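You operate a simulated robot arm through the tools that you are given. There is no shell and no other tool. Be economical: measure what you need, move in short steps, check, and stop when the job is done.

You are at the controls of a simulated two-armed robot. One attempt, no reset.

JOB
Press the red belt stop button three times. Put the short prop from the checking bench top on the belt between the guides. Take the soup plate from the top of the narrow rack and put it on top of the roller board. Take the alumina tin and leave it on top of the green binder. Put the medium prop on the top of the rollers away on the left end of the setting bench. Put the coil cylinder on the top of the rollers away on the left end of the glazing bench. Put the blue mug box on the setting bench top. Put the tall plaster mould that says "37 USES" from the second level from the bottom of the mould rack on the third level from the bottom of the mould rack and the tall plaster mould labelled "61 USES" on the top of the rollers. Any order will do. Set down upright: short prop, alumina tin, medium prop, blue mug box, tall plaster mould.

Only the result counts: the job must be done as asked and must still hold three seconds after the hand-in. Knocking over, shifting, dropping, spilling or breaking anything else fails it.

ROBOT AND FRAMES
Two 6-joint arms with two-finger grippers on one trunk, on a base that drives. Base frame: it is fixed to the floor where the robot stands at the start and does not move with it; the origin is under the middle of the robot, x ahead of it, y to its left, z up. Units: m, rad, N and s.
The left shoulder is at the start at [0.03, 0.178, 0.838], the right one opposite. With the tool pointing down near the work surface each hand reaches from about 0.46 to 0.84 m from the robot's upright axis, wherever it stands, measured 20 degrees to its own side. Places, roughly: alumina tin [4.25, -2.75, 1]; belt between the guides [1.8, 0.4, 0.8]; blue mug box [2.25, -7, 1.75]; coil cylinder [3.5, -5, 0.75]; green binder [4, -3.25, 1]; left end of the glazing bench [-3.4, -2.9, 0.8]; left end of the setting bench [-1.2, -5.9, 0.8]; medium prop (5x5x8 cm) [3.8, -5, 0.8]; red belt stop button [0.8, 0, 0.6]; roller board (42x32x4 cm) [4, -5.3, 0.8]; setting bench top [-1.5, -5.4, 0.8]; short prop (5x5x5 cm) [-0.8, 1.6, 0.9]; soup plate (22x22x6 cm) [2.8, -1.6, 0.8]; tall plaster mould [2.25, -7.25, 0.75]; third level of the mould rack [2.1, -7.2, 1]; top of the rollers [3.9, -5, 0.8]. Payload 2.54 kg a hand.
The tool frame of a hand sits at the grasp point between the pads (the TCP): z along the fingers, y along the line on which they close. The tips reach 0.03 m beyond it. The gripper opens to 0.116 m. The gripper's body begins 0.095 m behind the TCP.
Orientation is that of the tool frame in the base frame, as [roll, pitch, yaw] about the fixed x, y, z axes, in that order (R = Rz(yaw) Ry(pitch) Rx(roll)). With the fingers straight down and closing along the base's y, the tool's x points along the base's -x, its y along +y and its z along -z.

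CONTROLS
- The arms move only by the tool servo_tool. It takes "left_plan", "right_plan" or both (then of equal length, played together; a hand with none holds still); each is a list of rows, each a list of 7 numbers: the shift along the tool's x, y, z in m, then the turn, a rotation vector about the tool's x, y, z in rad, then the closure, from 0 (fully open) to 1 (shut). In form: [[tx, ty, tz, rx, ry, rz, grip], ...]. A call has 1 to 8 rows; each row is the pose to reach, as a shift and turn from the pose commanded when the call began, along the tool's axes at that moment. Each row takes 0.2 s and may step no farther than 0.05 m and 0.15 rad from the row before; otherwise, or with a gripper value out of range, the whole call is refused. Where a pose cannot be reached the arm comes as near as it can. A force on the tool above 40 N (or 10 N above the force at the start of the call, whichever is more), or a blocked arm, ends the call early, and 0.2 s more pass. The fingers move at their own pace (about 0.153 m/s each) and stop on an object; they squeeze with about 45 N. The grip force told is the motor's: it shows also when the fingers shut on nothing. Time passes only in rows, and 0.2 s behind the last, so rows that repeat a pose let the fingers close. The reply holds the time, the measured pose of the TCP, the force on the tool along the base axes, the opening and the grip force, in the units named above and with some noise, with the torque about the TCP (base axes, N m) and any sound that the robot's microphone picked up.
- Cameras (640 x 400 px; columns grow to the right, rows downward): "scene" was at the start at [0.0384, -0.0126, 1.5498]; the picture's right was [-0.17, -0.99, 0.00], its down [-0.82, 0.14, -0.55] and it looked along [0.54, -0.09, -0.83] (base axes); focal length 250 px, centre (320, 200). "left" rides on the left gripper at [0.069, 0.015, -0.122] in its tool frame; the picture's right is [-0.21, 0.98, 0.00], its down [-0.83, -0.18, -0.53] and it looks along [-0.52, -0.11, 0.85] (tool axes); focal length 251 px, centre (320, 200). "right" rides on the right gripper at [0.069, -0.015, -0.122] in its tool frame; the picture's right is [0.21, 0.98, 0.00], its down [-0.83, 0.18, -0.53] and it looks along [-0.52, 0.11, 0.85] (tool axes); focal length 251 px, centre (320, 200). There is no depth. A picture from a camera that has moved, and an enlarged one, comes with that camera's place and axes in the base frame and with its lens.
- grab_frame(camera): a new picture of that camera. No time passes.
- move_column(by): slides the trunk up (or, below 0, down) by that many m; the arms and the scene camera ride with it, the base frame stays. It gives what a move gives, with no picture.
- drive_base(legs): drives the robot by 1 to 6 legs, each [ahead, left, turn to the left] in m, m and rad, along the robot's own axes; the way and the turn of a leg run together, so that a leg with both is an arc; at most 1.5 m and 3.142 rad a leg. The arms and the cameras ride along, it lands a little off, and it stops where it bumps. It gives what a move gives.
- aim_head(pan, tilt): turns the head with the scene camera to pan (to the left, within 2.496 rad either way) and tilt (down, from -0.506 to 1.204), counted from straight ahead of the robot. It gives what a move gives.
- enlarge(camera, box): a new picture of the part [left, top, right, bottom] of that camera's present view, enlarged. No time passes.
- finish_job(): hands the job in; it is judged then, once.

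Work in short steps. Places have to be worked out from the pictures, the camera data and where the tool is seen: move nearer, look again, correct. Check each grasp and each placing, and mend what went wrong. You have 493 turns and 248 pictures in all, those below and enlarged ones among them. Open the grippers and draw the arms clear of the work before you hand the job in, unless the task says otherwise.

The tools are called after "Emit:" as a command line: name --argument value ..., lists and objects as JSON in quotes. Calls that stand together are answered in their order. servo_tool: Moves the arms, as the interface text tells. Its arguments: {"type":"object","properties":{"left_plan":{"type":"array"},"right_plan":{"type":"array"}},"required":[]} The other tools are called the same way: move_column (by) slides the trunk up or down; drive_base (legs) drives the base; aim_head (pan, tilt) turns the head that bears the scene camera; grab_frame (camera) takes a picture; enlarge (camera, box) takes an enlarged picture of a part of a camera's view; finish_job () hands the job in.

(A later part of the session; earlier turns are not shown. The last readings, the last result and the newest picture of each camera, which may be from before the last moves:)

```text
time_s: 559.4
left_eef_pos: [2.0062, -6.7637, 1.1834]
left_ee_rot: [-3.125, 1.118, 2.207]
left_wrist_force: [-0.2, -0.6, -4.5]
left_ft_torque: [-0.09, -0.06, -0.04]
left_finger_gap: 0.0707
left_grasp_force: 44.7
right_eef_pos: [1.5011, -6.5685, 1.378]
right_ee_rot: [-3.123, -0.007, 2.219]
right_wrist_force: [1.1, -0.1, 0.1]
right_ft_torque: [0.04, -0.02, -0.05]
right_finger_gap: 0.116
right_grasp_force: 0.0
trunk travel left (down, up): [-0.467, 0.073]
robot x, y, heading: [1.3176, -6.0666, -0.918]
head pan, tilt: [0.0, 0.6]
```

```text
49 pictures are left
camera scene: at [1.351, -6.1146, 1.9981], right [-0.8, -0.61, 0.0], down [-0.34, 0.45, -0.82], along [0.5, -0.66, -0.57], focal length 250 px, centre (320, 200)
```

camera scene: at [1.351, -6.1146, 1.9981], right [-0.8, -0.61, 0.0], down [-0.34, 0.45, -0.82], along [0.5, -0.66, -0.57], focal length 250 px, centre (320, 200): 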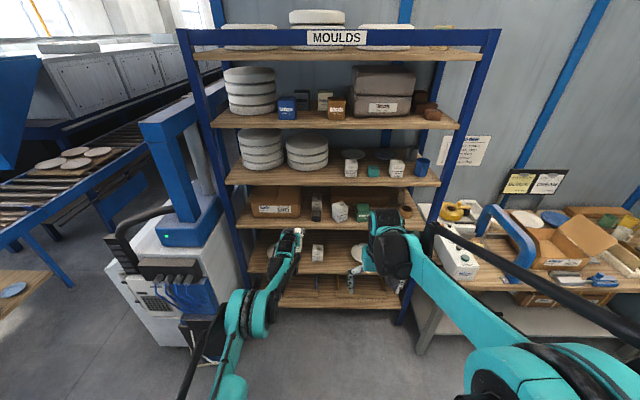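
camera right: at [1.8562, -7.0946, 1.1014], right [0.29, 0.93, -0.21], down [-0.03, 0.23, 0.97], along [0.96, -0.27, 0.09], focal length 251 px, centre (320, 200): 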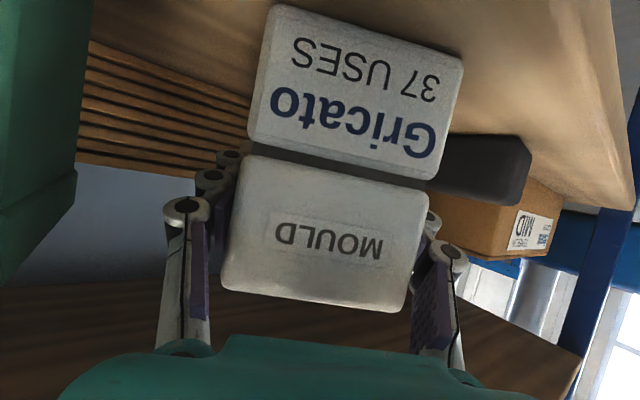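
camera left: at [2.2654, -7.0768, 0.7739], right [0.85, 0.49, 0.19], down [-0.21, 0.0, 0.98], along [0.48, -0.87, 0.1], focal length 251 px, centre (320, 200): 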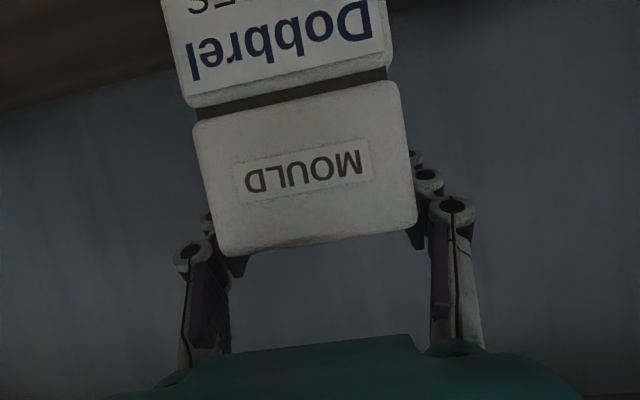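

61 is out. For the trip past the gate I shift the left hand 12 cm inward, back off from the rack, and turn to face the rollers.

Emit:
drive_base --legs '[[-0.3, 0, 0]]'

Emit:
servo_tool --left_plan '[[0, -0.03, 0, 0, 0, 0, 1], [0, -0.06, 0, 0, 0, 0, 1], [0, -0.09, 0, 0, 0, 0, 1], [0, -0.12, 0, 0, 0, 0, 1]]'

Emit:
drive_base --legs '[[0, 0, 1.554], [0, -0.35, 0], [0.8, 0, 0], [0, -0.4, 0]]'

Emit:
grab_frame --camera "scene"

```text
time_s: 561.4
left_eef_pos: [1.8233, -6.5256, 1.1826]
left_ee_rot: [-3.127, 1.119, 2.205]
left_wrist_force: [0.4, 0.3, -5.9]
left_ft_torque: [-0.11, -0.05, 0.0]
left_finger_gap: 0.0708
left_grasp_force: 45.0
right_eef_pos: [1.3191, -6.3282, 1.3777]
right_ee_rot: [-3.125, -0.007, 2.218]
right_wrist_force: [-0.3, -0.5, 0.0]
right_ft_torque: [0.03, -0.01, 0.05]
right_finger_gap: 0.1159
right_grasp_force: 0.0
trunk travel left (down, up): [-0.467, 0.073]
robot x, y, heading: [1.1326, -5.822, -0.923]
head pan, tilt: [0.0, 0.6]
```

```text
time_s: 562.4
left_eef_pos: [1.7221, -6.5916, 1.1859]
left_ee_rot: [-3.13, 1.12, 2.202]
left_wrist_force: [-0.5, -0.5, -5.4]
left_ft_torque: [-0.11, -0.07, 0.0]
left_finger_gap: 0.0707
left_grasp_force: 44.7
left hand out of reach, approached as far as the arm can: row 4
right_eef_pos: [1.3166, -6.3266, 1.3771]
right_ee_rot: [-3.126, -0.007, 2.219]
right_wrist_force: [0.3, 0.5, 0.2]
right_ft_torque: [0.01, -0.02, -0.02]
right_finger_gap: 0.1158
right_grasp_force: 0.1
trunk travel left (down, up): [-0.467, 0.073]
robot x, y, heading: [1.1361, -5.82, -0.927]
head pan, tilt: [0.0, 0.6]
```

```text
time_s: 574.5
left_eef_pos: [3.0043, -5.3931, 1.186]
left_ee_rot: [-3.125, 1.119, -2.535]
left_wrist_force: [-0.1, 0.9, -4.3]
left_ft_torque: [0.05, -0.08, 0.0]
left_finger_gap: 0.0707
left_grasp_force: 45.2
right_eef_pos: [2.7311, -5.7926, 1.378]
right_ee_rot: [-3.124, -0.006, -2.521]
right_wrist_force: [-0.5, 0.0, 0.0]
right_ft_torque: [0.07, 0.02, -0.02]
right_finger_gap: 0.1159
right_grasp_force: 0.1
trunk travel left (down, up): [-0.467, 0.073]
robot x, y, heading: [2.2243, -5.9644, 0.628]
head pan, tilt: [0.0, 0.6]
```

```text
48 pictures are left
camera scene: at [2.2715, -5.9291, 1.9982], right [0.58, -0.81, 0.0], down [-0.46, -0.33, -0.82], along [0.67, 0.48, -0.57], focal length 250 px, centre (320, 200)
```

scene: 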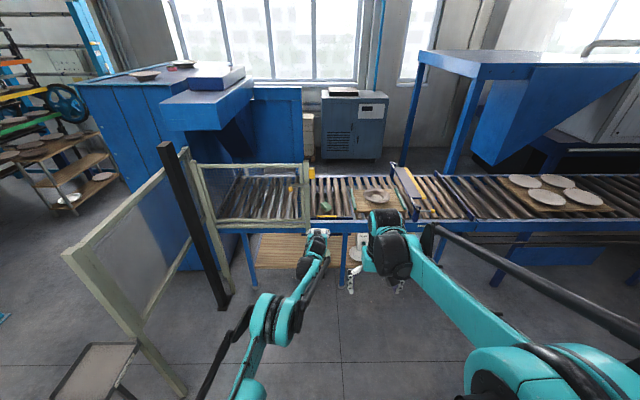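

Hand is now central. I go ahead 0.3, right 0.17, then ahead 0.45 past the gate post, and look.

Emit:
drive_base --legs '[[0.3, 0, 0.008], [0, -0.19, 0], [0.42, 0, 0]]'

Emit:
aim_head --pan 0.1 --tilt 0.85

Emit:
grab_frame --camera "scene"

```text
time_s: 579.9
left_eef_pos: [3.7038, -5.1133, 1.1876]
left_ee_rot: [-3.126, 1.12, -2.528]
left_wrist_force: [-0.5, -0.4, -4.7]
left_ft_torque: [0.04, -0.11, 0.0]
left_finger_gap: 0.0709
left_grasp_force: 44.7
right_eef_pos: [3.4315, -5.5143, 1.3775]
right_ee_rot: [-3.124, -0.004, -2.515]
right_wrist_force: [-0.1, 0.0, 0.4]
right_ft_torque: [-0.03, -0.02, 0.01]
right_finger_gap: 0.1163
right_grasp_force: 0.0
trunk travel left (down, up): [-0.467, 0.073]
robot x, y, heading: [2.9271, -5.6837, 0.626]
head pan, tilt: [0.0, 0.6]
```

```text
time_s: 580.6
left_eef_pos: [3.7059, -5.1131, 1.1847]
left_ee_rot: [-3.127, 1.118, -2.53]
left_wrist_force: [0.4, 0.0, -6.4]
left_ft_torque: [0.04, -0.1, -0.02]
left_finger_gap: 0.0709
left_grasp_force: 44.6
right_eef_pos: [3.4333, -5.5121, 1.3769]
right_ee_rot: [-3.123, -0.008, -2.514]
right_wrist_force: [-0.7, -0.7, 0.2]
right_ft_torque: [-0.02, 0.02, -0.03]
right_finger_gap: 0.1161
right_grasp_force: 0.1
trunk travel left (down, up): [-0.467, 0.073]
robot x, y, heading: [2.9243, -5.6867, 0.622]
head pan, tilt: [0.099, 0.85]
```

```text
47 pictures are left
camera scene: at [2.9621, -5.6524, 1.9773], right [0.66, -0.75, 0.0], down [-0.56, -0.5, -0.66], along [0.49, 0.44, -0.75], focal length 250 px, centre (320, 200)
```

scene: 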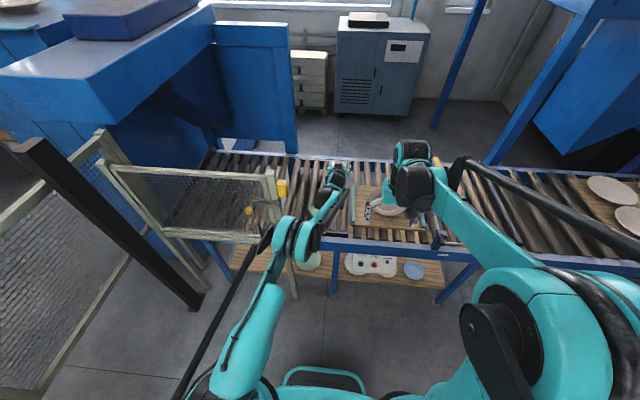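

TCP v = 6.31, good. I go ahead 12 cm more and check placement clearance.

Emit:
drive_base --legs '[[0.12, -0.005, 0.01]]'

Emit:
enlarge --camera "scene" --box '[230, 130, 430, 260]'

Emit:
grab_frame --camera "left"

```text
time_s: 581.9
left_eef_pos: [3.7952, -5.0401, 1.1869]
left_ee_rot: [-3.127, 1.12, -2.515]
left_wrist_force: [-0.2, -0.3, -5.5]
left_ft_torque: [0.04, -0.07, 0.02]
left_finger_gap: 0.071
left_grasp_force: 44.7
right_eef_pos: [3.5274, -5.4427, 1.378]
right_ee_rot: [-3.124, -0.006, -2.505]
right_wrist_force: [1.0, -0.3, 0.8]
right_ft_torque: [-0.01, -0.02, 0.02]
right_finger_gap: 0.1159
right_grasp_force: 0.1
trunk travel left (down, up): [-0.467, 0.073]
robot x, y, heading: [3.0303, -5.6211, 0.641]
head pan, tilt: [0.099, 0.85]
```

```text
3.08 times, centred on (330, 195) of scene
camera zoom: at [3.0582, -5.5873, 1.9773], right [0.67, -0.74, 0.0], down [-0.56, -0.51, -0.66], along [0.49, 0.44, -0.75], focal length 768 px, centre (289, 215)
```

zoom: 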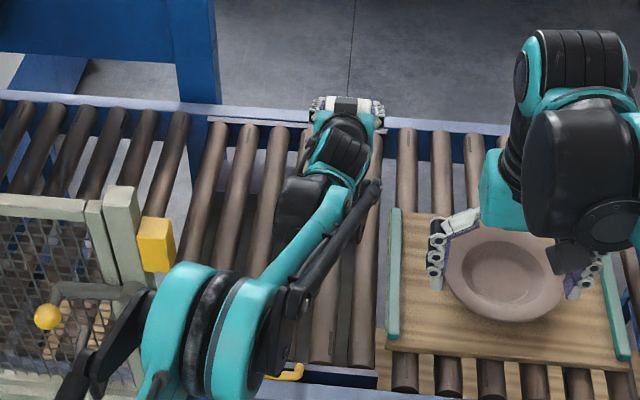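

```text
45 pictures are left
camera left: at [3.6722, -5.1073, 1.1776], right [-0.48, 0.85, 0.19], down [0.0, -0.21, 0.98], along [0.87, 0.47, 0.1], focal length 251 px, centre (320, 200)
```

left: 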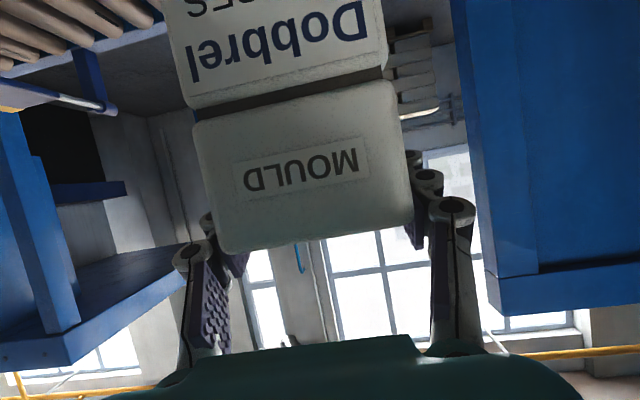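

The elbow is close to the gate lever. I move the base 12 cm right and shift the hand 12 cm back left, keeping the mould's spot while bringing the elbow away.

Emit:
drive_base --legs '[[0, -0.12, 0]]'

Emit:
servo_tool --left_plan '[[0, 0.03, 0, 0, 0, 0, 1], [0, 0.06, 0, 0, 0, 0, 1], [0, 0.09, 0, 0, 0, 0, 1], [0, 0.12, 0, 0, 0, 0, 1]]'

Emit:
move_column --by -0.1

Emit:
enlarge --camera "scene" --box '[200, 130, 400, 260]'

```text
time_s: 583.1
left_eef_pos: [3.8654, -5.1319, 1.185]
left_ee_rot: [-3.128, 1.118, -2.515]
left_wrist_force: [-0.2, -0.4, -5.7]
left_ft_torque: [0.06, -0.09, 0.04]
left_finger_gap: 0.0711
left_grasp_force: 44.7
right_eef_pos: [3.5978, -5.5354, 1.3785]
right_ee_rot: [-3.124, -0.006, -2.501]
right_wrist_force: [0.3, -0.5, 0.6]
right_ft_torque: [0.0, 0.02, 0.02]
right_finger_gap: 0.1162
right_grasp_force: 0.0
trunk travel left (down, up): [-0.467, 0.073]
robot x, y, heading: [3.0996, -5.7158, 0.638]
head pan, tilt: [0.099, 0.85]
```

```text
time_s: 584.1
left_eef_pos: [3.7974, -5.0321, 1.1851]
left_ee_rot: [-3.124, 1.117, -2.513]
left_wrist_force: [-0.9, 0.3, -5.2]
left_ft_torque: [0.06, -0.12, -0.01]
left_finger_gap: 0.071
left_grasp_force: 45.0
right_eef_pos: [3.5961, -5.5327, 1.3799]
right_ee_rot: [-3.121, -0.006, -2.504]
right_wrist_force: [-1.0, -0.3, 0.3]
right_ft_torque: [-0.02, -0.04, -0.02]
right_finger_gap: 0.1158
right_grasp_force: 0.0
trunk travel left (down, up): [-0.467, 0.073]
robot x, y, heading: [3.0962, -5.713, 0.643]
head pan, tilt: [0.099, 0.85]
```

```text
time_s: 585.4
left_eef_pos: [3.7992, -5.0334, 1.0851]
left_ee_rot: [-3.127, 1.12, -2.515]
left_wrist_force: [-0.5, 0.4, -4.6]
left_ft_torque: [0.06, -0.06, -0.02]
left_finger_gap: 0.0709
left_grasp_force: 45.4
right_eef_pos: [3.5983, -5.5359, 1.2782]
right_ee_rot: [-3.126, -0.008, -2.503]
right_wrist_force: [-0.6, 0.2, 0.0]
right_ft_torque: [0.01, -0.01, 0.03]
right_finger_gap: 0.1161
right_grasp_force: 0.0
trunk travel left (down, up): [-0.367, 0.173]
robot x, y, heading: [3.0941, -5.716, 0.644]
head pan, tilt: [0.099, 0.85]
```

```text
3.08 times, centred on (300, 195) of scene
camera zoom: at [3.1288, -5.6814, 1.8775], right [0.67, -0.74, 0.0], down [-0.56, -0.51, -0.66], along [0.49, 0.44, -0.75], focal length 768 px, centre (382, 215)
```

zoom: 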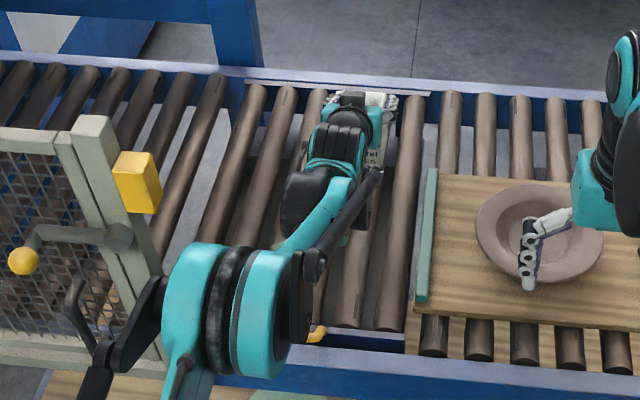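

Elbow and crank are clear of the lever. Lower 14 cm, then stepwise.

Emit:
move_column --by -0.14

Emit:
move_column --by -0.025

Emit:
enlarge --camera "scene" --box '[200, 130, 400, 260]'

Emit:
grab_frame --camera "left"

```text
time_s: 587.1
left_eef_pos: [3.7982, -5.033, 0.9458]
left_ee_rot: [-3.127, 1.118, -2.518]
left_wrist_force: [-0.3, -0.9, -4.8]
left_ft_torque: [0.06, -0.05, -0.02]
left_finger_gap: 0.0709
left_grasp_force: 44.6
right_eef_pos: [3.5977, -5.5355, 1.1373]
right_ee_rot: [-3.125, -0.008, -2.504]
right_wrist_force: [-0.2, -0.7, 0.4]
right_ft_torque: [-0.01, 0.02, 0.01]
right_finger_gap: 0.1159
right_grasp_force: 0.1
trunk travel left (down, up): [-0.227, 0.313]
robot x, y, heading: [3.0946, -5.7144, 0.638]
head pan, tilt: [0.099, 0.85]
```

```text
time_s: 587.8
left_eef_pos: [3.7982, -5.0332, 0.9207]
left_ee_rot: [-3.128, 1.119, -2.518]
left_wrist_force: [0.7, -0.3, -4.4]
left_ft_torque: [0.07, -0.06, -0.02]
left_finger_gap: 0.0708
left_grasp_force: 44.7
right_eef_pos: [3.5961, -5.5355, 1.1136]
right_ee_rot: [-3.123, -0.008, -2.502]
right_wrist_force: [-0.2, 0.2, -0.4]
right_ft_torque: [-0.03, -0.02, -0.03]
right_finger_gap: 0.1163
right_grasp_force: 0.1
trunk travel left (down, up): [-0.202, 0.338]
robot x, y, heading: [3.0967, -5.719, 0.644]
head pan, tilt: [0.099, 0.85]
```

```text
3.08 times, centred on (300, 195) of scene
camera zoom: at [3.1285, -5.6815, 1.7124], right [0.67, -0.74, 0.0], down [-0.56, -0.51, -0.66], along [0.49, 0.44, -0.75], focal length 768 px, centre (382, 215)
```

zoom: 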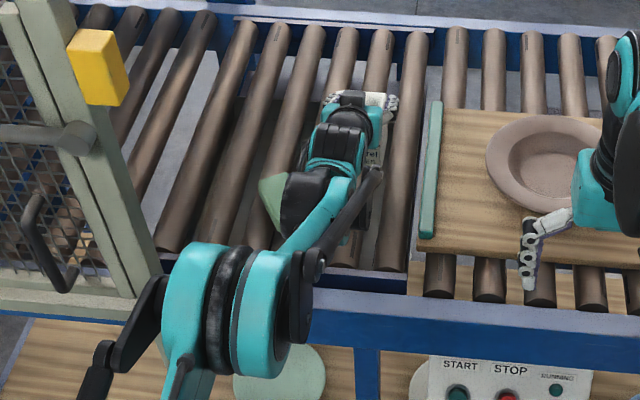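

```text
42 pictures are left
camera left: at [3.6738, -5.1016, 0.9113], right [-0.49, 0.85, 0.19], down [0.0, -0.21, 0.98], along [0.87, 0.48, 0.1], focal length 251 px, centre (320, 200)
```

left: 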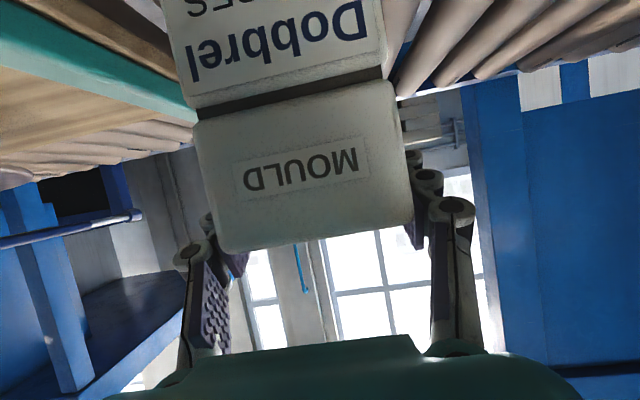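

Continue down in small steps.

Emit:
move_column --by -0.012

Emit:
move_column --by -0.008

Emit:
move_column --by -0.007

```text
time_s: 588.4
left_eef_pos: [3.798, -5.0342, 0.9084]
left_ee_rot: [-3.127, 1.119, -2.516]
left_wrist_force: [-0.9, -0.4, -4.2]
left_ft_torque: [0.02, -0.07, 0.01]
left_finger_gap: 0.0711
left_grasp_force: 44.7
right_eef_pos: [3.5979, -5.5366, 1.101]
right_ee_rot: [-3.124, -0.006, -2.501]
right_wrist_force: [-0.2, 0.4, 0.2]
right_ft_torque: [0.01, -0.02, 0.02]
right_finger_gap: 0.1161
right_grasp_force: 0.0
trunk travel left (down, up): [-0.19, 0.35]
robot x, y, heading: [3.097, -5.712, 0.634]
head pan, tilt: [0.099, 0.85]
```

```text
time_s: 589.0
left_eef_pos: [3.7974, -5.0334, 0.9001]
left_ee_rot: [-3.128, 1.118, -2.518]
left_wrist_force: [-0.3, 0.2, -5.1]
left_ft_torque: [0.03, -0.08, -0.04]
left_finger_gap: 0.0709
left_grasp_force: 45.1
right_eef_pos: [3.598, -5.5365, 1.0926]
right_ee_rot: [-3.125, -0.007, -2.503]
right_wrist_force: [0.2, -0.2, 0.1]
right_ft_torque: [0.02, -0.01, -0.01]
right_finger_gap: 0.1157
right_grasp_force: 0.1
trunk travel left (down, up): [-0.182, 0.358]
robot x, y, heading: [3.0924, -5.7163, 0.642]
head pan, tilt: [0.099, 0.85]
```

```text
time_s: 589.5
left_eef_pos: [3.7971, -5.0341, 0.8932]
left_ee_rot: [-3.128, 1.119, -2.516]
left_wrist_force: [0.2, 0.1, -4.6]
left_ft_torque: [0.03, -0.07, 0.02]
left_finger_gap: 0.0711
left_grasp_force: 44.9
right_eef_pos: [3.5968, -5.535, 1.0867]
right_ee_rot: [-3.124, -0.007, -2.502]
right_wrist_force: [0.5, -0.1, 0.3]
right_ft_torque: [0.01, 0.01, -0.02]
right_finger_gap: 0.1162
right_grasp_force: 0.0
trunk travel left (down, up): [-0.175, 0.365]
robot x, y, heading: [3.0961, -5.7158, 0.643]
head pan, tilt: [0.099, 0.85]
```

Emit:
move_column --by -0.008

Emit:
move_column --by -0.007

Emit:
move_column --by -0.006

```text
time_s: 590.1
left_eef_pos: [3.7979, -5.0337, 0.8851]
left_ee_rot: [-3.127, 1.119, -2.518]
left_wrist_force: [-0.5, -0.2, -1.5]
left_ft_torque: [-0.04, 0.23, 0.04]
left_finger_gap: 0.071
left_grasp_force: 45.0
right_eef_pos: [3.5983, -5.5363, 1.0789]
right_ee_rot: [-3.122, -0.007, -2.503]
right_wrist_force: [0.7, -0.2, 0.2]
right_ft_torque: [0.0, -0.01, 0.01]
right_finger_gap: 0.1161
right_grasp_force: 0.2
trunk travel left (down, up): [-0.167, 0.373]
robot x, y, heading: [3.0949, -5.7157, 0.641]
head pan, tilt: [0.099, 0.85]
```

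```text
time_s: 590.7
left_eef_pos: [3.798, -5.0344, 0.8842]
left_ee_rot: [-3.129, 1.13, -2.519]
left_wrist_force: [11.7, 7.2, 31.7]
left_ft_torque: [0.99, -0.61, -0.25]
left_finger_gap: 0.0712
left_grasp_force: 44.9
right_eef_pos: [3.5953, -5.5382, 1.0729]
right_ee_rot: [-3.126, -0.004, -2.504]
right_wrist_force: [0.5, 0.4, -0.8]
right_ft_torque: [-0.01, 0.03, -0.01]
right_finger_gap: 0.1161
right_grasp_force: 0.1
trunk travel left (down, up): [-0.16, 0.38]
robot x, y, heading: [3.0964, -5.715, 0.644]
head pan, tilt: [0.099, 0.85]
```

```text
time_s: 591.2
left_eef_pos: [3.795, -5.0356, 0.8767]
left_ee_rot: [-3.128, 1.127, -2.517]
left_wrist_force: [4.1, 2.5, 31.3]
left_ft_torque: [0.63, -0.81, -0.03]
left_finger_gap: 0.0713
left_grasp_force: 44.9
right_eef_pos: [3.5952, -5.5376, 1.0665]
right_ee_rot: [-3.126, -0.003, -2.502]
right_wrist_force: [1.0, -0.2, 0.7]
right_ft_torque: [0.02, -0.03, 0.01]
right_finger_gap: 0.1161
right_grasp_force: 0.0
trunk travel left (down, up): [-0.154, 0.386]
robot x, y, heading: [3.0955, -5.7195, 0.64]
head pan, tilt: [0.099, 0.85]
```

Set down. Ease up 6 mm, open gently, and look before withdrawing.

Emit:
move_column --by 0.006

Emit:
servo_tool --left_plan '[[0, 0, 0, 0, 0, 0, 0.33], [0, 0, 0, 0, 0, 0, 0.22], [0, 0, 0, 0, 0, 0, 0.22]]'

Emit:
drive_base --legs '[[-0.15, 0, 0]]'

Emit:
enlarge --camera "scene" --box '[220, 110, 420, 240]'

```text
time_s: 591.8
left_eef_pos: [3.7967, -5.0348, 0.8779]
left_ee_rot: [-3.127, 1.117, -2.517]
left_wrist_force: [-0.1, -3.0, 1.6]
left_ft_torque: [0.1, -0.02, 0.01]
left_finger_gap: 0.0714
left_grasp_force: 45.1
right_eef_pos: [3.5961, -5.5367, 1.0715]
right_ee_rot: [-3.126, -0.006, -2.504]
right_wrist_force: [0.3, 0.7, -0.6]
right_ft_torque: [-0.02, -0.01, -0.01]
right_finger_gap: 0.1158
right_grasp_force: 0.0
trunk travel left (down, up): [-0.16, 0.38]
robot x, y, heading: [3.0947, -5.7149, 0.642]
head pan, tilt: [0.099, 0.85]
```

```text
time_s: 592.6
left_eef_pos: [3.7973, -5.0341, 0.8779]
left_ee_rot: [-3.128, 1.12, -2.517]
left_wrist_force: [0.3, 0.4, -0.5]
left_ft_torque: [-0.01, 0.03, 0.0]
left_finger_gap: 0.0904
left_grasp_force: 0.0
right_eef_pos: [3.5979, -5.5359, 1.0703]
right_ee_rot: [-3.125, -0.005, -2.503]
right_wrist_force: [0.5, 0.8, 0.8]
right_ft_torque: [0.02, -0.03, -0.02]
right_finger_gap: 0.1162
right_grasp_force: 0.1
trunk travel left (down, up): [-0.16, 0.38]
robot x, y, heading: [3.1001, -5.7163, 0.64]
head pan, tilt: [0.099, 0.85]
```

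```text
time_s: 594.0
left_eef_pos: [3.6712, -5.1259, 0.8806]
left_ee_rot: [-3.128, 1.121, -2.514]
left_wrist_force: [0.5, -0.5, 0.9]
left_ft_torque: [-0.01, -0.01, 0.05]
left_finger_gap: 0.0905
left_grasp_force: 0.0
right_eef_pos: [3.4729, -5.6281, 1.0716]
right_ee_rot: [-3.123, -0.005, -2.501]
right_wrist_force: [-0.7, 0.0, 0.1]
right_ft_torque: [0.0, -0.04, -0.01]
right_finger_gap: 0.1159
right_grasp_force: 0.0
trunk travel left (down, up): [-0.16, 0.38]
robot x, y, heading: [2.9721, -5.8095, 0.642]
head pan, tilt: [0.099, 0.85]
```

```text
3.08 times, centred on (320, 175) of scene
camera zoom: at [3.003, -5.7752, 1.6704], right [0.68, -0.74, 0.0], down [-0.55, -0.51, -0.66], along [0.49, 0.45, -0.75], focal length 768 px, centre (320, 277)
```

zoom: 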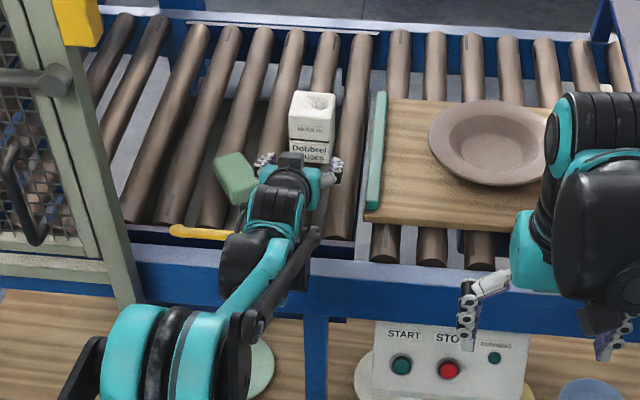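

61 stands upright on the rollers; nothing else moved. I raise the trunk fully, then fold the left hand back to fingers-down.

Emit:
move_column --by 0.37

Emit:
servo_tool --left_plan '[[0, 0, -0.02, 0, 0.14, 0, 0.2], [0, 0, -0.04, 0, 0.28, 0, 0.2], [0, 0, -0.07, 0, 0.42, 0, 0], [0, 0, -0.1, 0, 0.56, 0, 0], [0, 0, -0.13, 0, 0.7, 0, 0], [0, 0, -0.16, 0, 0.84, 0, 0], [0, 0, -0.19, 0, 0.98, 0, 0], [0, 0, -0.22, 0, 1.12, 0, 0]]'

Emit:
servo_tool --left_plan '[[0.045, 0, 0, 0, 0, 0, 0], [0.09, 0, 0, 0, 0, 0, 0], [0.135, 0, 0, 0, 0, 0, 0], [0.18, 0, 0, 0, 0, 0, 0]]'

Emit:
grab_frame --camera "scene"

```text
time_s: 597.5
left_eef_pos: [3.6732, -5.1259, 1.2486]
left_ee_rot: [-3.127, 1.117, -2.516]
left_wrist_force: [-0.2, 0.0, 0.6]
left_ft_torque: [-0.02, -0.01, 0.0]
left_finger_gap: 0.0905
left_grasp_force: 0.1
right_eef_pos: [3.474, -5.6271, 1.4411]
right_ee_rot: [-3.122, -0.006, -2.502]
right_wrist_force: [-0.1, 0.3, -0.1]
right_ft_torque: [0.01, 0.03, -0.01]
right_finger_gap: 0.1162
right_grasp_force: 0.1
trunk travel left (down, up): [-0.53, 0.01]
robot x, y, heading: [2.9704, -5.8098, 0.643]
head pan, tilt: [0.099, 0.85]
```

```text
time_s: 599.4
left_eef_pos: [3.5123, -5.2391, 1.3473]
left_ee_rot: [-3.139, -0.003, -2.529]
left_wrist_force: [0.7, -0.1, -1.1]
left_ft_torque: [-0.01, -0.04, -0.03]
left_finger_gap: 0.116
left_grasp_force: 0.0
right_eef_pos: [3.4733, -5.6273, 1.4419]
right_ee_rot: [-3.124, -0.007, -2.5]
right_wrist_force: [-0.1, 0.5, 0.0]
right_ft_torque: [0.01, 0.03, 0.04]
right_finger_gap: 0.116
right_grasp_force: 0.1
trunk travel left (down, up): [-0.53, 0.01]
robot x, y, heading: [2.9721, -5.8088, 0.644]
head pan, tilt: [0.099, 0.85]
```

```text
time_s: 600.4
left_eef_pos: [3.3612, -5.3462, 1.3443]
left_ee_rot: [-3.137, 0.001, -2.527]
left_wrist_force: [-1.2, -1.1, 0.2]
left_ft_torque: [0.02, -0.04, -0.01]
left_finger_gap: 0.1159
left_grasp_force: 0.1
right_eef_pos: [3.4699, -5.6312, 1.4424]
right_ee_rot: [-3.123, -0.003, -2.5]
right_wrist_force: [-0.7, -0.1, 0.4]
right_ft_torque: [0.03, -0.06, 0.01]
right_finger_gap: 0.116
right_grasp_force: 0.1
trunk travel left (down, up): [-0.53, 0.01]
robot x, y, heading: [2.9698, -5.806, 0.642]
head pan, tilt: [0.099, 0.85]
```

```text
40 pictures are left
camera scene: at [3.0009, -5.7768, 2.0405], right [0.68, -0.74, 0.0], down [-0.55, -0.51, -0.66], along [0.49, 0.45, -0.75], focal length 250 px, centre (320, 200)
```

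scene: 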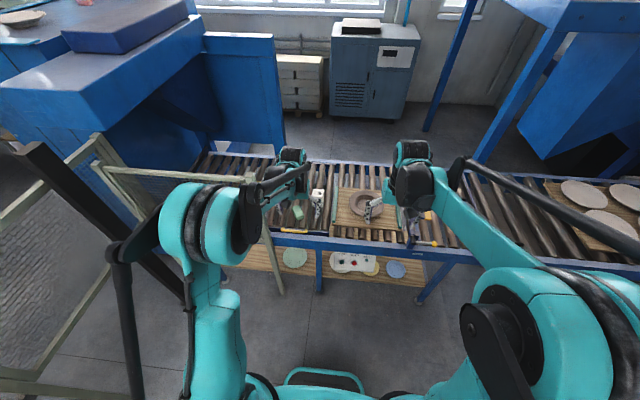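

I leave the roller bay by the same route and turn to face the rack for the blue mug box (centre ≈ [2.217, -6.997, 1.68]).

Emit:
drive_base --legs '[[0, 0.15, 0], [-0.5, 0, 0], [0, 0.55, 0], [-1.0, 0, 0], [0, 0, -1.578]]'

Emit:
servo_tool --left_plan '[[-0.03, 0, 0, 0, -0.14, 0, 0], [-0.06, 0, 0, 0, -0.28, 0, 0], [-0.09, 0, 0, 0, -0.42, 0, 0], [-0.12, 0, 0, 0, -0.56, 0, 0], [-0.15, 0, 0, 0, -0.7, 0, 0], [-0.18, 0, -0.01, 0, -0.84, 0, 0], [-0.2, 0, -0.02, 0, -0.98, 0, 0], [-0.22, 0, -0.03, 0, -1.12, 0, 0]]'

Emit:
aim_head --pan 0.0 --tilt 0.4

Emit:
grab_frame --camera "scene"

```text
time_s: 615.7
left_eef_pos: [1.8177, -6.5461, 1.3436]
left_ee_rot: [-3.134, -0.002, 2.164]
left_wrist_force: [0.2, -0.2, -0.2]
left_ft_torque: [0.0, 0.01, 0.02]
left_finger_gap: 0.1157
left_grasp_force: 0.1
right_eef_pos: [1.5314, -6.6496, 1.4421]
right_ee_rot: [-3.125, -0.004, 2.19]
right_wrist_force: [0.4, -0.3, 0.3]
right_ft_torque: [0.0, 0.03, 0.01]
right_finger_gap: 0.116
right_grasp_force: 0.0
trunk travel left (down, up): [-0.53, 0.01]
robot x, y, heading: [1.3597, -6.1447, -0.945]
head pan, tilt: [0.099, 0.85]
```

```text
time_s: 617.5
left_eef_pos: [1.941, -6.7293, 1.3733]
left_ee_rot: [-3.128, 1.122, 2.181]
left_wrist_force: [0.2, -0.3, 0.9]
left_ft_torque: [-0.02, -0.04, 0.01]
left_finger_gap: 0.1158
left_grasp_force: 0.0
right_eef_pos: [1.5311, -6.6501, 1.4415]
right_ee_rot: [-3.125, -0.005, 2.189]
right_wrist_force: [-0.7, 0.6, -0.8]
right_ft_torque: [0.04, 0.03, -0.01]
right_finger_gap: 0.1158
right_grasp_force: 0.0
trunk travel left (down, up): [-0.53, 0.01]
robot x, y, heading: [1.3603, -6.1439, -0.953]
head pan, tilt: [0.099, 0.85]
```

```text
time_s: 618.4
left_eef_pos: [1.9402, -6.7283, 1.374]
left_ee_rot: [-3.128, 1.118, 2.177]
left_wrist_force: [0.3, -0.1, -0.4]
left_ft_torque: [-0.02, 0.0, -0.01]
left_finger_gap: 0.1163
left_grasp_force: 0.0
right_eef_pos: [1.5314, -6.6499, 1.4414]
right_ee_rot: [-3.124, -0.004, 2.19]
right_wrist_force: [0.4, -0.5, -0.1]
right_ft_torque: [-0.03, 0.01, 0.02]
right_finger_gap: 0.1161
right_grasp_force: 0.1
trunk travel left (down, up): [-0.53, 0.01]
robot x, y, heading: [1.3592, -6.1439, -0.948]
head pan, tilt: [0.0, 0.4]
```

```text
39 pictures are left
camera scene: at [1.3957, -6.1963, 2.0794], right [-0.81, -0.58, 0.0], down [-0.23, 0.32, -0.92], along [0.54, -0.75, -0.39], focal length 250 px, centre (320, 200)
```

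scene: 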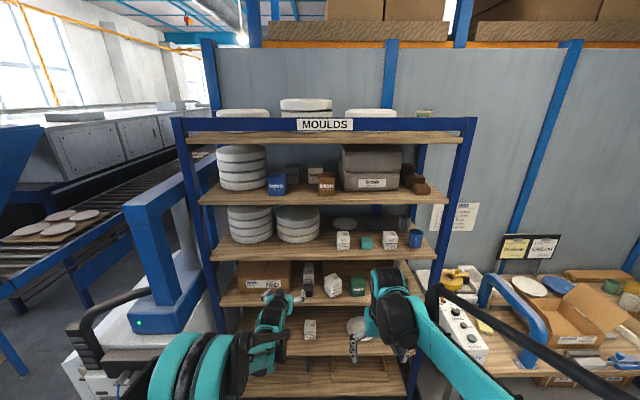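

Emit:
enlarge --camera "scene" --box '[210, 135, 350, 205]'

```text
4.57 times, centred on (280, 170) of scene
camera zoom: at [1.3957, -6.1963, 2.0794], right [-0.81, -0.58, 0.0], down [-0.23, 0.32, -0.92], along [0.54, -0.75, -0.39], focal length 1141 px, centre (503, 337)
```

zoom: 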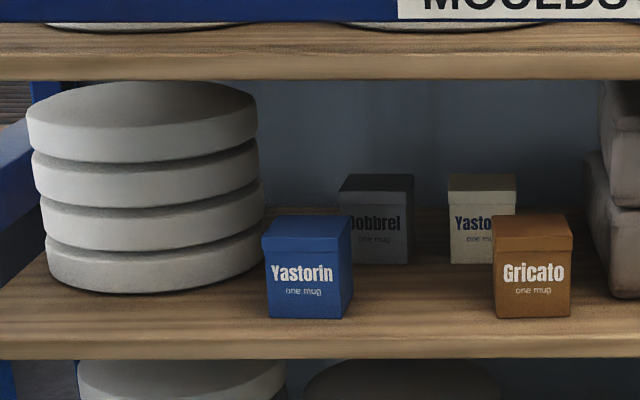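

There's ample room left of the box (the stack sits further back). I raise the left hand 0.3 m to the box's height, in front of the rack.

Emit:
servo_tool --left_plan '[[-0.04, 0.01, -0.019, 0, 0, 0, 0], [-0.08, 0.02, -0.038, 0, 0, 0, 0], [-0.12, 0.03, -0.058, 0, 0, 0, 0], [-0.16, 0.04, -0.077, 0, 0, 0, 0], [-0.2, 0.05, -0.096, 0, 0, 0, 0], [-0.235, 0.06, -0.114, 0, 0, 0, 0], [-0.27, 0.07, -0.131, 0, 0, 0, 0]]'

Emit:
grab_frame --camera "left"

```text
time_s: 620.0
left_eef_pos: [1.9989, -6.6878, 1.6734]
left_ee_rot: [-3.127, 1.119, 2.175]
left_wrist_force: [-1.6, 0.2, 0.0]
left_ft_torque: [0.01, 0.02, -0.01]
left_finger_gap: 0.1159
left_grasp_force: 0.1
right_eef_pos: [1.5317, -6.649, 1.4417]
right_ee_rot: [-3.126, -0.005, 2.19]
right_wrist_force: [-0.7, -0.7, -0.1]
right_ft_torque: [0.0, -0.01, 0.03]
right_finger_gap: 0.116
right_grasp_force: 0.1
trunk travel left (down, up): [-0.53, 0.01]
robot x, y, heading: [1.3599, -6.1497, -0.954]
head pan, tilt: [0.0, 0.4]
```

```text
37 pictures are left
camera left: at [1.9334, -6.5626, 1.6651], right [0.86, 0.47, 0.19], down [-0.21, 0.0, 0.98], along [0.46, -0.88, 0.1], focal length 251 px, centre (320, 200)
```

left: 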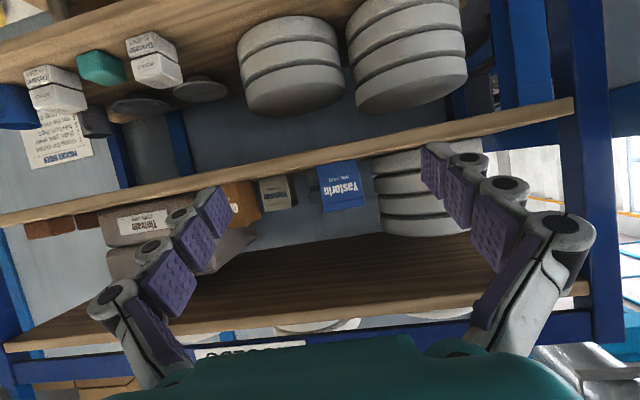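

Box dead ahead. I drive in 0.27 m and check.

Emit:
drive_base --legs '[[0.27, 0, 0]]'

Emit:
grab_frame --camera "left"

```text
time_s: 621.9
left_eef_pos: [2.1589, -6.9081, 1.6759]
left_ee_rot: [-3.129, 1.12, 2.175]
left_wrist_force: [-1.2, -0.2, 0.5]
left_ft_torque: [-0.01, -0.04, 0.0]
left_finger_gap: 0.1161
left_grasp_force: 0.0
right_eef_pos: [1.6892, -6.8696, 1.4424]
right_ee_rot: [-3.124, -0.006, 2.19]
right_wrist_force: [0.5, 0.2, 0.6]
right_ft_torque: [-0.04, -0.04, -0.01]
right_finger_gap: 0.1159
right_grasp_force: 0.0
trunk travel left (down, up): [-0.53, 0.01]
robot x, y, heading: [1.5177, -6.3674, -0.952]
head pan, tilt: [0.0, 0.4]
```

```text
36 pictures are left
camera left: at [2.0915, -6.7839, 1.6651], right [0.86, 0.47, 0.19], down [-0.21, 0.0, 0.98], along [0.46, -0.88, 0.1], focal length 251 px, centre (320, 200)
```

left: 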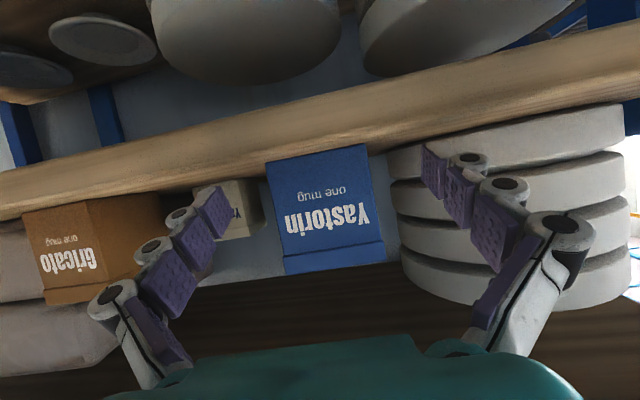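

Box is centred, front face 3.5 cm beyond the TCP. I advance 7.5 cm and close.

Emit:
servo_tool --left_plan '[[-0.011, 0, 0.023, 0, 0, 0, 0], [-0.022, 0.001, 0.046, 0, 0, 0, 0], [-0.033, 0.001, 0.067, 0, 0, 0, 0], [-0.033, 0.001, 0.067, 0, 0, 0, 0.5], [-0.033, 0.001, 0.067, 0, 0, 0, 1], [-0.033, 0.001, 0.067, 0, 0, 0, 1]]'

Emit:
servo_tool --left_plan '[[-0.014, 0, -0.006, 0, 0, 0, 1], [-0.03, 0, -0.014, 0, 0, 0, 1]]'

Emit:
grab_frame --camera "left"

```text
time_s: 623.3
left_eef_pos: [2.1988, -6.9713, 1.6736]
left_ee_rot: [-3.128, 1.118, 2.177]
left_wrist_force: [-0.5, 0.6, -0.1]
left_ft_torque: [0.01, 0.0, 0.02]
left_finger_gap: 0.0731
left_grasp_force: 44.6
right_eef_pos: [1.6902, -6.8724, 1.4414]
right_ee_rot: [-3.124, -0.007, 2.191]
right_wrist_force: [0.8, -0.9, 0.0]
right_ft_torque: [0.04, 0.01, 0.0]
right_finger_gap: 0.1157
right_grasp_force: 0.1
trunk travel left (down, up): [-0.53, 0.01]
robot x, y, heading: [1.518, -6.3646, -0.946]
head pan, tilt: [0.0, 0.4]
```

```text
time_s: 623.9
left_eef_pos: [2.2001, -6.9719, 1.7085]
left_ee_rot: [-3.127, 1.118, 2.177]
left_wrist_force: [-0.3, -0.9, -3.7]
left_ft_torque: [0.0, -0.02, -0.01]
left_finger_gap: 0.0733
left_grasp_force: 45.0
right_eef_pos: [1.6897, -6.8714, 1.4413]
right_ee_rot: [-3.124, -0.006, 2.19]
right_wrist_force: [-0.3, -0.7, -0.3]
right_ft_torque: [0.01, -0.03, 0.01]
right_finger_gap: 0.1161
right_grasp_force: 0.0
trunk travel left (down, up): [-0.53, 0.01]
robot x, y, heading: [1.5163, -6.3681, -0.949]
head pan, tilt: [0.0, 0.4]
```

```text
35 pictures are left
camera left: at [2.1347, -6.8476, 1.6976], right [0.86, 0.47, 0.19], down [-0.21, 0.0, 0.98], along [0.46, -0.88, 0.1], focal length 251 px, centre (320, 200)
```

left: 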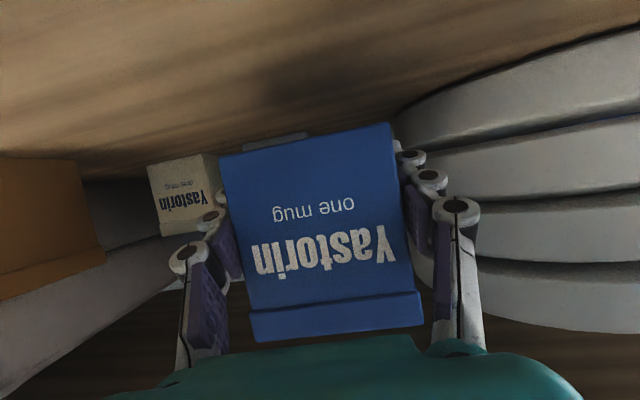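

The blue mug box is held. I back out, bring the hand down, turn right to face the benches, and travel to the setting bench.

Emit:
drive_base --legs '[[-0.3, 0, 0], [-0.3, 0, 0]]'

Emit:
servo_tool --left_plan '[[0.04, 0, 0.019, 0, 0, 0, 1], [0.08, 0, 0.038, 0, 0, 0, 1], [0.12, 0, 0.058, 0, 0, 0, 1], [0.16, 0, 0.077, 0, 0, 0, 1], [0.2, 0, 0.096, 0, 0, 0, 1], [0.24, 0, 0.116, 0, 0, 0, 1], [0.28, 0, 0.135, 0, 0, 0, 1], [0.315, 0, 0.152, 0, 0, 0, 1]]'

Emit:
drive_base --legs '[[0, 0, -1.556], [0, -1.4, 0], [0, -1.05, 0]]'

Emit:
aim_head --pan 0.0 --tilt 0.6

Emit:
grab_frame --camera "scene"

```text
time_s: 627.6
left_eef_pos: [1.8531, -6.4861, 1.705]
left_ee_rot: [-3.126, 1.115, 2.175]
left_wrist_force: [0.0, 0.0, -3.2]
left_ft_torque: [0.01, 0.0, 0.03]
left_finger_gap: 0.0734
left_grasp_force: 44.8
right_eef_pos: [1.3421, -6.3844, 1.4409]
right_ee_rot: [-3.124, -0.008, 2.187]
right_wrist_force: [-0.3, -0.6, -0.1]
right_ft_torque: [0.04, 0.02, 0.02]
right_finger_gap: 0.1159
right_grasp_force: 0.0
trunk travel left (down, up): [-0.53, 0.01]
robot x, y, heading: [1.1727, -5.8778, -0.948]
head pan, tilt: [0.0, 0.4]
```

```text
time_s: 629.4
left_eef_pos: [1.8497, -6.4859, 1.3548]
left_ee_rot: [-3.127, 1.118, 2.176]
left_wrist_force: [0.2, -0.3, -3.1]
left_ft_torque: [0.02, 0.01, -0.02]
left_finger_gap: 0.0733
left_grasp_force: 45.1
right_eef_pos: [1.3421, -6.3839, 1.4398]
right_ee_rot: [-3.124, -0.007, 2.188]
right_wrist_force: [0.6, -0.3, -0.4]
right_ft_torque: [0.03, -0.05, -0.01]
right_finger_gap: 0.1161
right_grasp_force: 0.0
trunk travel left (down, up): [-0.53, 0.01]
robot x, y, heading: [1.1705, -5.8792, -0.95]
head pan, tilt: [0.0, 0.4]
```

```text
time_s: 645.0
left_eef_pos: [-0.8692, -4.6403, 1.3556]
left_ee_rot: [-3.127, 1.119, 0.638]
left_wrist_force: [0.3, -0.5, -2.5]
left_ft_torque: [0.05, 0.0, 0.01]
left_finger_gap: 0.073
left_grasp_force: 44.6
right_eef_pos: [-0.7843, -4.1285, 1.4404]
right_ee_rot: [-3.124, -0.008, 0.649]
right_wrist_force: [0.6, -0.3, -0.6]
right_ft_torque: [0.0, 0.02, 0.04]
right_finger_gap: 0.1158
right_grasp_force: 0.0
trunk travel left (down, up): [-0.53, 0.01]
robot x, y, heading: [-0.2849, -3.9386, -2.496]
head pan, tilt: [0.0, 0.4]
```

```text
time_s: 645.8
left_eef_pos: [-0.87, -4.6387, 1.3574]
left_ee_rot: [-3.129, 1.118, 0.635]
left_wrist_force: [-0.3, -0.2, -2.8]
left_ft_torque: [0.02, -0.05, 0.0]
left_finger_gap: 0.0731
left_grasp_force: 45.6
right_eef_pos: [-0.7837, -4.1269, 1.4413]
right_ee_rot: [-3.125, -0.007, 0.648]
right_wrist_force: [-0.2, 0.6, 0.1]
right_ft_torque: [-0.01, 0.03, 0.0]
right_finger_gap: 0.116
right_grasp_force: 0.1
trunk travel left (down, up): [-0.53, 0.01]
robot x, y, heading: [-0.2809, -3.941, -2.491]
head pan, tilt: [0.0, 0.6]
```

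```text
34 pictures are left
camera scene: at [-0.3323, -3.9776, 2.0613], right [-0.61, 0.8, 0.0], down [0.45, 0.34, -0.83], along [-0.66, -0.5, -0.56], focal length 250 px, centre (320, 200)
```

scene: 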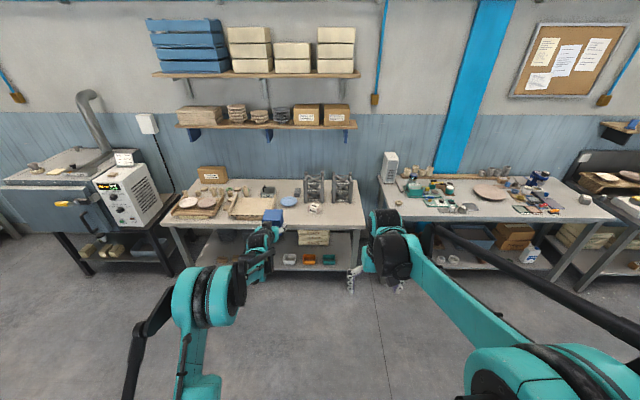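

I enlarge the bench to confirm the free spot right of the board.

Emit:
enlarge --camera "scene" --box '[160, 160, 380, 260]'

```text
2.91 times, centred on (270, 210) of scene
camera zoom: at [-0.3323, -3.9776, 2.0613], right [-0.61, 0.8, 0.0], down [0.45, 0.34, -0.83], along [-0.66, -0.5, -0.56], focal length 726 px, centre (466, 171)
```

zoom: 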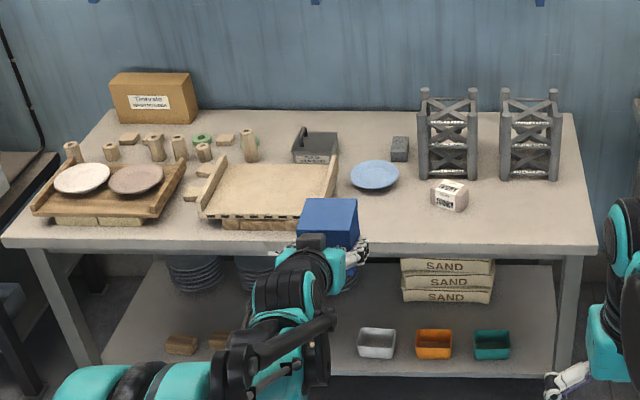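

Spot confirmed: u≈-4.19, v≈3.245. I drive ahead, nudge left, and lower the trunk.

Emit:
drive_base --legs '[[0.735, 0.03, -0.01]]'

Emit:
move_column --by -0.42

Emit:
grab_frame --camera "scene"

```text
time_s: 649.9
left_eef_pos: [-1.4643, -5.1118, 1.3572]
left_ee_rot: [-3.127, 1.12, 0.623]
left_wrist_force: [0.8, -0.1, -3.1]
left_ft_torque: [0.0, 0.02, 0.0]
left_finger_gap: 0.0731
left_grasp_force: 44.8
right_eef_pos: [-1.3737, -4.5998, 1.441]
right_ee_rot: [-3.124, -0.007, 0.639]
right_wrist_force: [-0.3, 0.3, 0.8]
right_ft_torque: [-0.03, -0.01, -0.03]
right_finger_gap: 0.1159
right_grasp_force: 0.1
trunk travel left (down, up): [-0.53, 0.01]
robot x, y, heading: [-0.8689, -4.4163, -2.501]
head pan, tilt: [0.0, 0.6]
```

```text
refused: -0.42 is not a number from -0.4 to 0.4
```

```text
32 pictures are left
camera scene: at [-0.9198, -4.4569, 2.0612], right [-0.6, 0.8, 0.0], down [0.45, 0.34, -0.82], along [-0.66, -0.49, -0.57], focal length 250 px, centre (320, 200)
```

scene: 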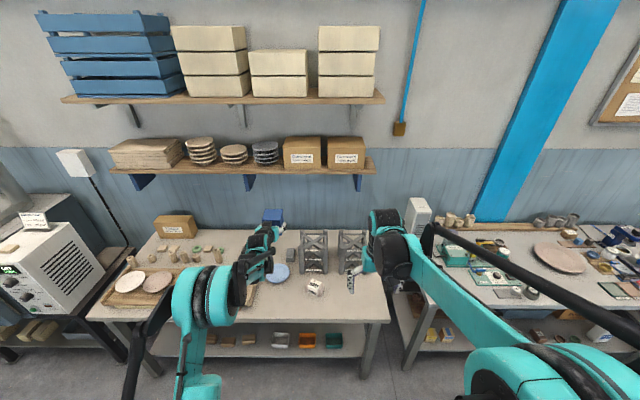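

Lower by 0.38 first.

Emit:
move_column --by -0.38

Emit:
grab_frame --camera "scene"

Emit:
grab_frame --camera "left"

```text
time_s: 653.5
left_eef_pos: [-1.4644, -5.1132, 0.9776]
left_ee_rot: [-3.127, 1.118, 0.624]
left_wrist_force: [0.2, -0.1, -3.2]
left_ft_torque: [0.02, -0.01, 0.03]
left_finger_gap: 0.0728
left_grasp_force: 44.7
right_eef_pos: [-1.3728, -4.6002, 1.0614]
right_ee_rot: [-3.125, -0.005, 0.64]
right_wrist_force: [-0.4, -0.4, -0.5]
right_ft_torque: [0.03, -0.03, -0.01]
right_finger_gap: 0.1159
right_grasp_force: 0.0
trunk travel left (down, up): [-0.15, 0.39]
robot x, y, heading: [-0.873, -4.42, -2.501]
head pan, tilt: [0.0, 0.6]
```

```text
31 pictures are left
camera scene: at [-0.9202, -4.4572, 1.6813], right [-0.6, 0.8, 0.0], down [0.45, 0.34, -0.82], along [-0.66, -0.49, -0.57], focal length 250 px, centre (320, 200)
```

scene: 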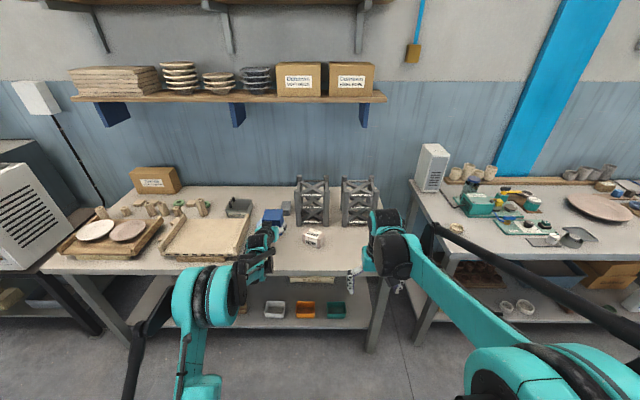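

```text
30 pictures are left
camera left: at [-1.3424, -5.0439, 0.9675], right [0.49, -0.85, 0.19], down [0.0, 0.21, 0.98], along [-0.87, -0.47, 0.1], focal length 251 px, centre (320, 200)
```

left: 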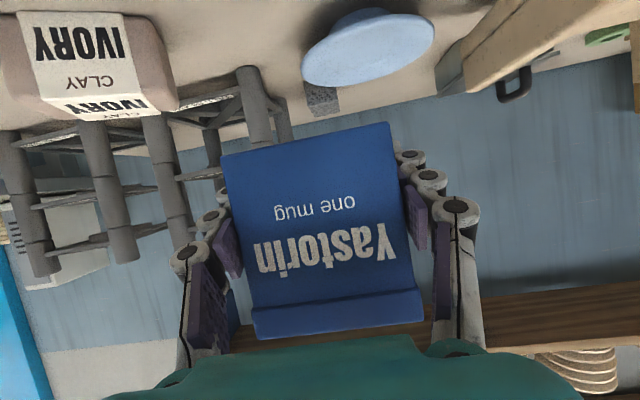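

Pull back 2 cm for plate clearance, then lower.

Emit:
drive_base --legs '[[-0.025, 0, 0]]'

Emit:
move_column --by -0.09

Emit:
move_column --by -0.015

Emit:
move_column --by -0.01

Emit:
enlarge --camera "scene" --box '[180, 160, 380, 270]'

```text
time_s: 654.4
left_eef_pos: [-1.4442, -5.0969, 0.9778]
left_ee_rot: [-3.127, 1.12, 0.625]
left_wrist_force: [0.9, 0.3, -2.5]
left_ft_torque: [0.04, -0.03, 0.0]
left_finger_gap: 0.0732
left_grasp_force: 45.4
right_eef_pos: [-1.3525, -4.5855, 1.0626]
right_ee_rot: [-3.123, -0.005, 0.639]
right_wrist_force: [0.8, 0.3, -0.4]
right_ft_torque: [-0.04, 0.07, 0.0]
right_finger_gap: 0.1158
right_grasp_force: 0.1
trunk travel left (down, up): [-0.15, 0.39]
robot x, y, heading: [-0.855, -4.4053, -2.499]
head pan, tilt: [0.0, 0.6]
```

```text
time_s: 655.6
left_eef_pos: [-1.4454, -5.0972, 0.8873]
left_ee_rot: [-3.128, 1.119, 0.625]
left_wrist_force: [0.2, -0.1, -3.2]
left_ft_torque: [0.02, -0.01, -0.01]
left_finger_gap: 0.0732
left_grasp_force: 45.2
right_eef_pos: [-1.3533, -4.5852, 0.9718]
right_ee_rot: [-3.125, -0.005, 0.639]
right_wrist_force: [0.1, -0.3, 1.0]
right_ft_torque: [0.01, 0.01, 0.0]
right_finger_gap: 0.116
right_grasp_force: 0.0
trunk travel left (down, up): [-0.06, 0.48]
robot x, y, heading: [-0.85, -4.4029, -2.504]
head pan, tilt: [0.0, 0.6]
```

```text
time_s: 656.2
left_eef_pos: [-1.4451, -5.0978, 0.8707]
left_ee_rot: [-3.127, 1.118, 0.626]
left_wrist_force: [-0.1, -1.4, -3.2]
left_ft_torque: [0.05, -0.01, -0.01]
left_finger_gap: 0.073
left_grasp_force: 45.3
right_eef_pos: [-1.3536, -4.5851, 0.9559]
right_ee_rot: [-3.123, -0.006, 0.639]
right_wrist_force: [0.3, -0.4, 0.3]
right_ft_torque: [0.02, -0.01, 0.01]
right_finger_gap: 0.1157
right_grasp_force: 0.1
trunk travel left (down, up): [-0.045, 0.495]
robot x, y, heading: [-0.851, -4.4061, -2.504]
head pan, tilt: [0.0, 0.6]
```

```text
time_s: 656.8
left_eef_pos: [-1.4446, -5.0964, 0.8617]
left_ee_rot: [-3.127, 1.118, 0.625]
left_wrist_force: [0.0, 0.3, -3.2]
left_ft_torque: [0.0, 0.0, 0.0]
left_finger_gap: 0.0731
left_grasp_force: 45.2
right_eef_pos: [-1.3534, -4.5858, 0.9466]
right_ee_rot: [-3.126, -0.008, 0.639]
right_wrist_force: [1.3, -0.3, 0.5]
right_ft_torque: [-0.02, 0.01, -0.01]
right_finger_gap: 0.1159
right_grasp_force: 0.1
trunk travel left (down, up): [-0.035, 0.505]
robot x, y, heading: [-0.852, -4.4077, -2.5]
head pan, tilt: [0.0, 0.6]
```

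```text
3.20 times, centred on (280, 215) of scene
camera zoom: at [-0.9001, -4.4422, 1.5662], right [-0.6, 0.8, 0.0], down [0.45, 0.34, -0.82], along [-0.66, -0.49, -0.57], focal length 798 px, centre (448, 152)
```

zoom: 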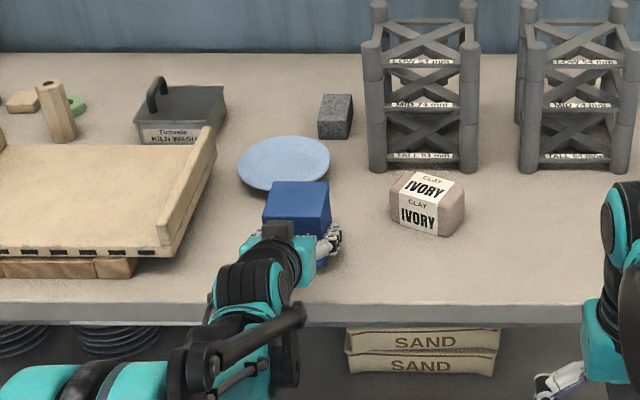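

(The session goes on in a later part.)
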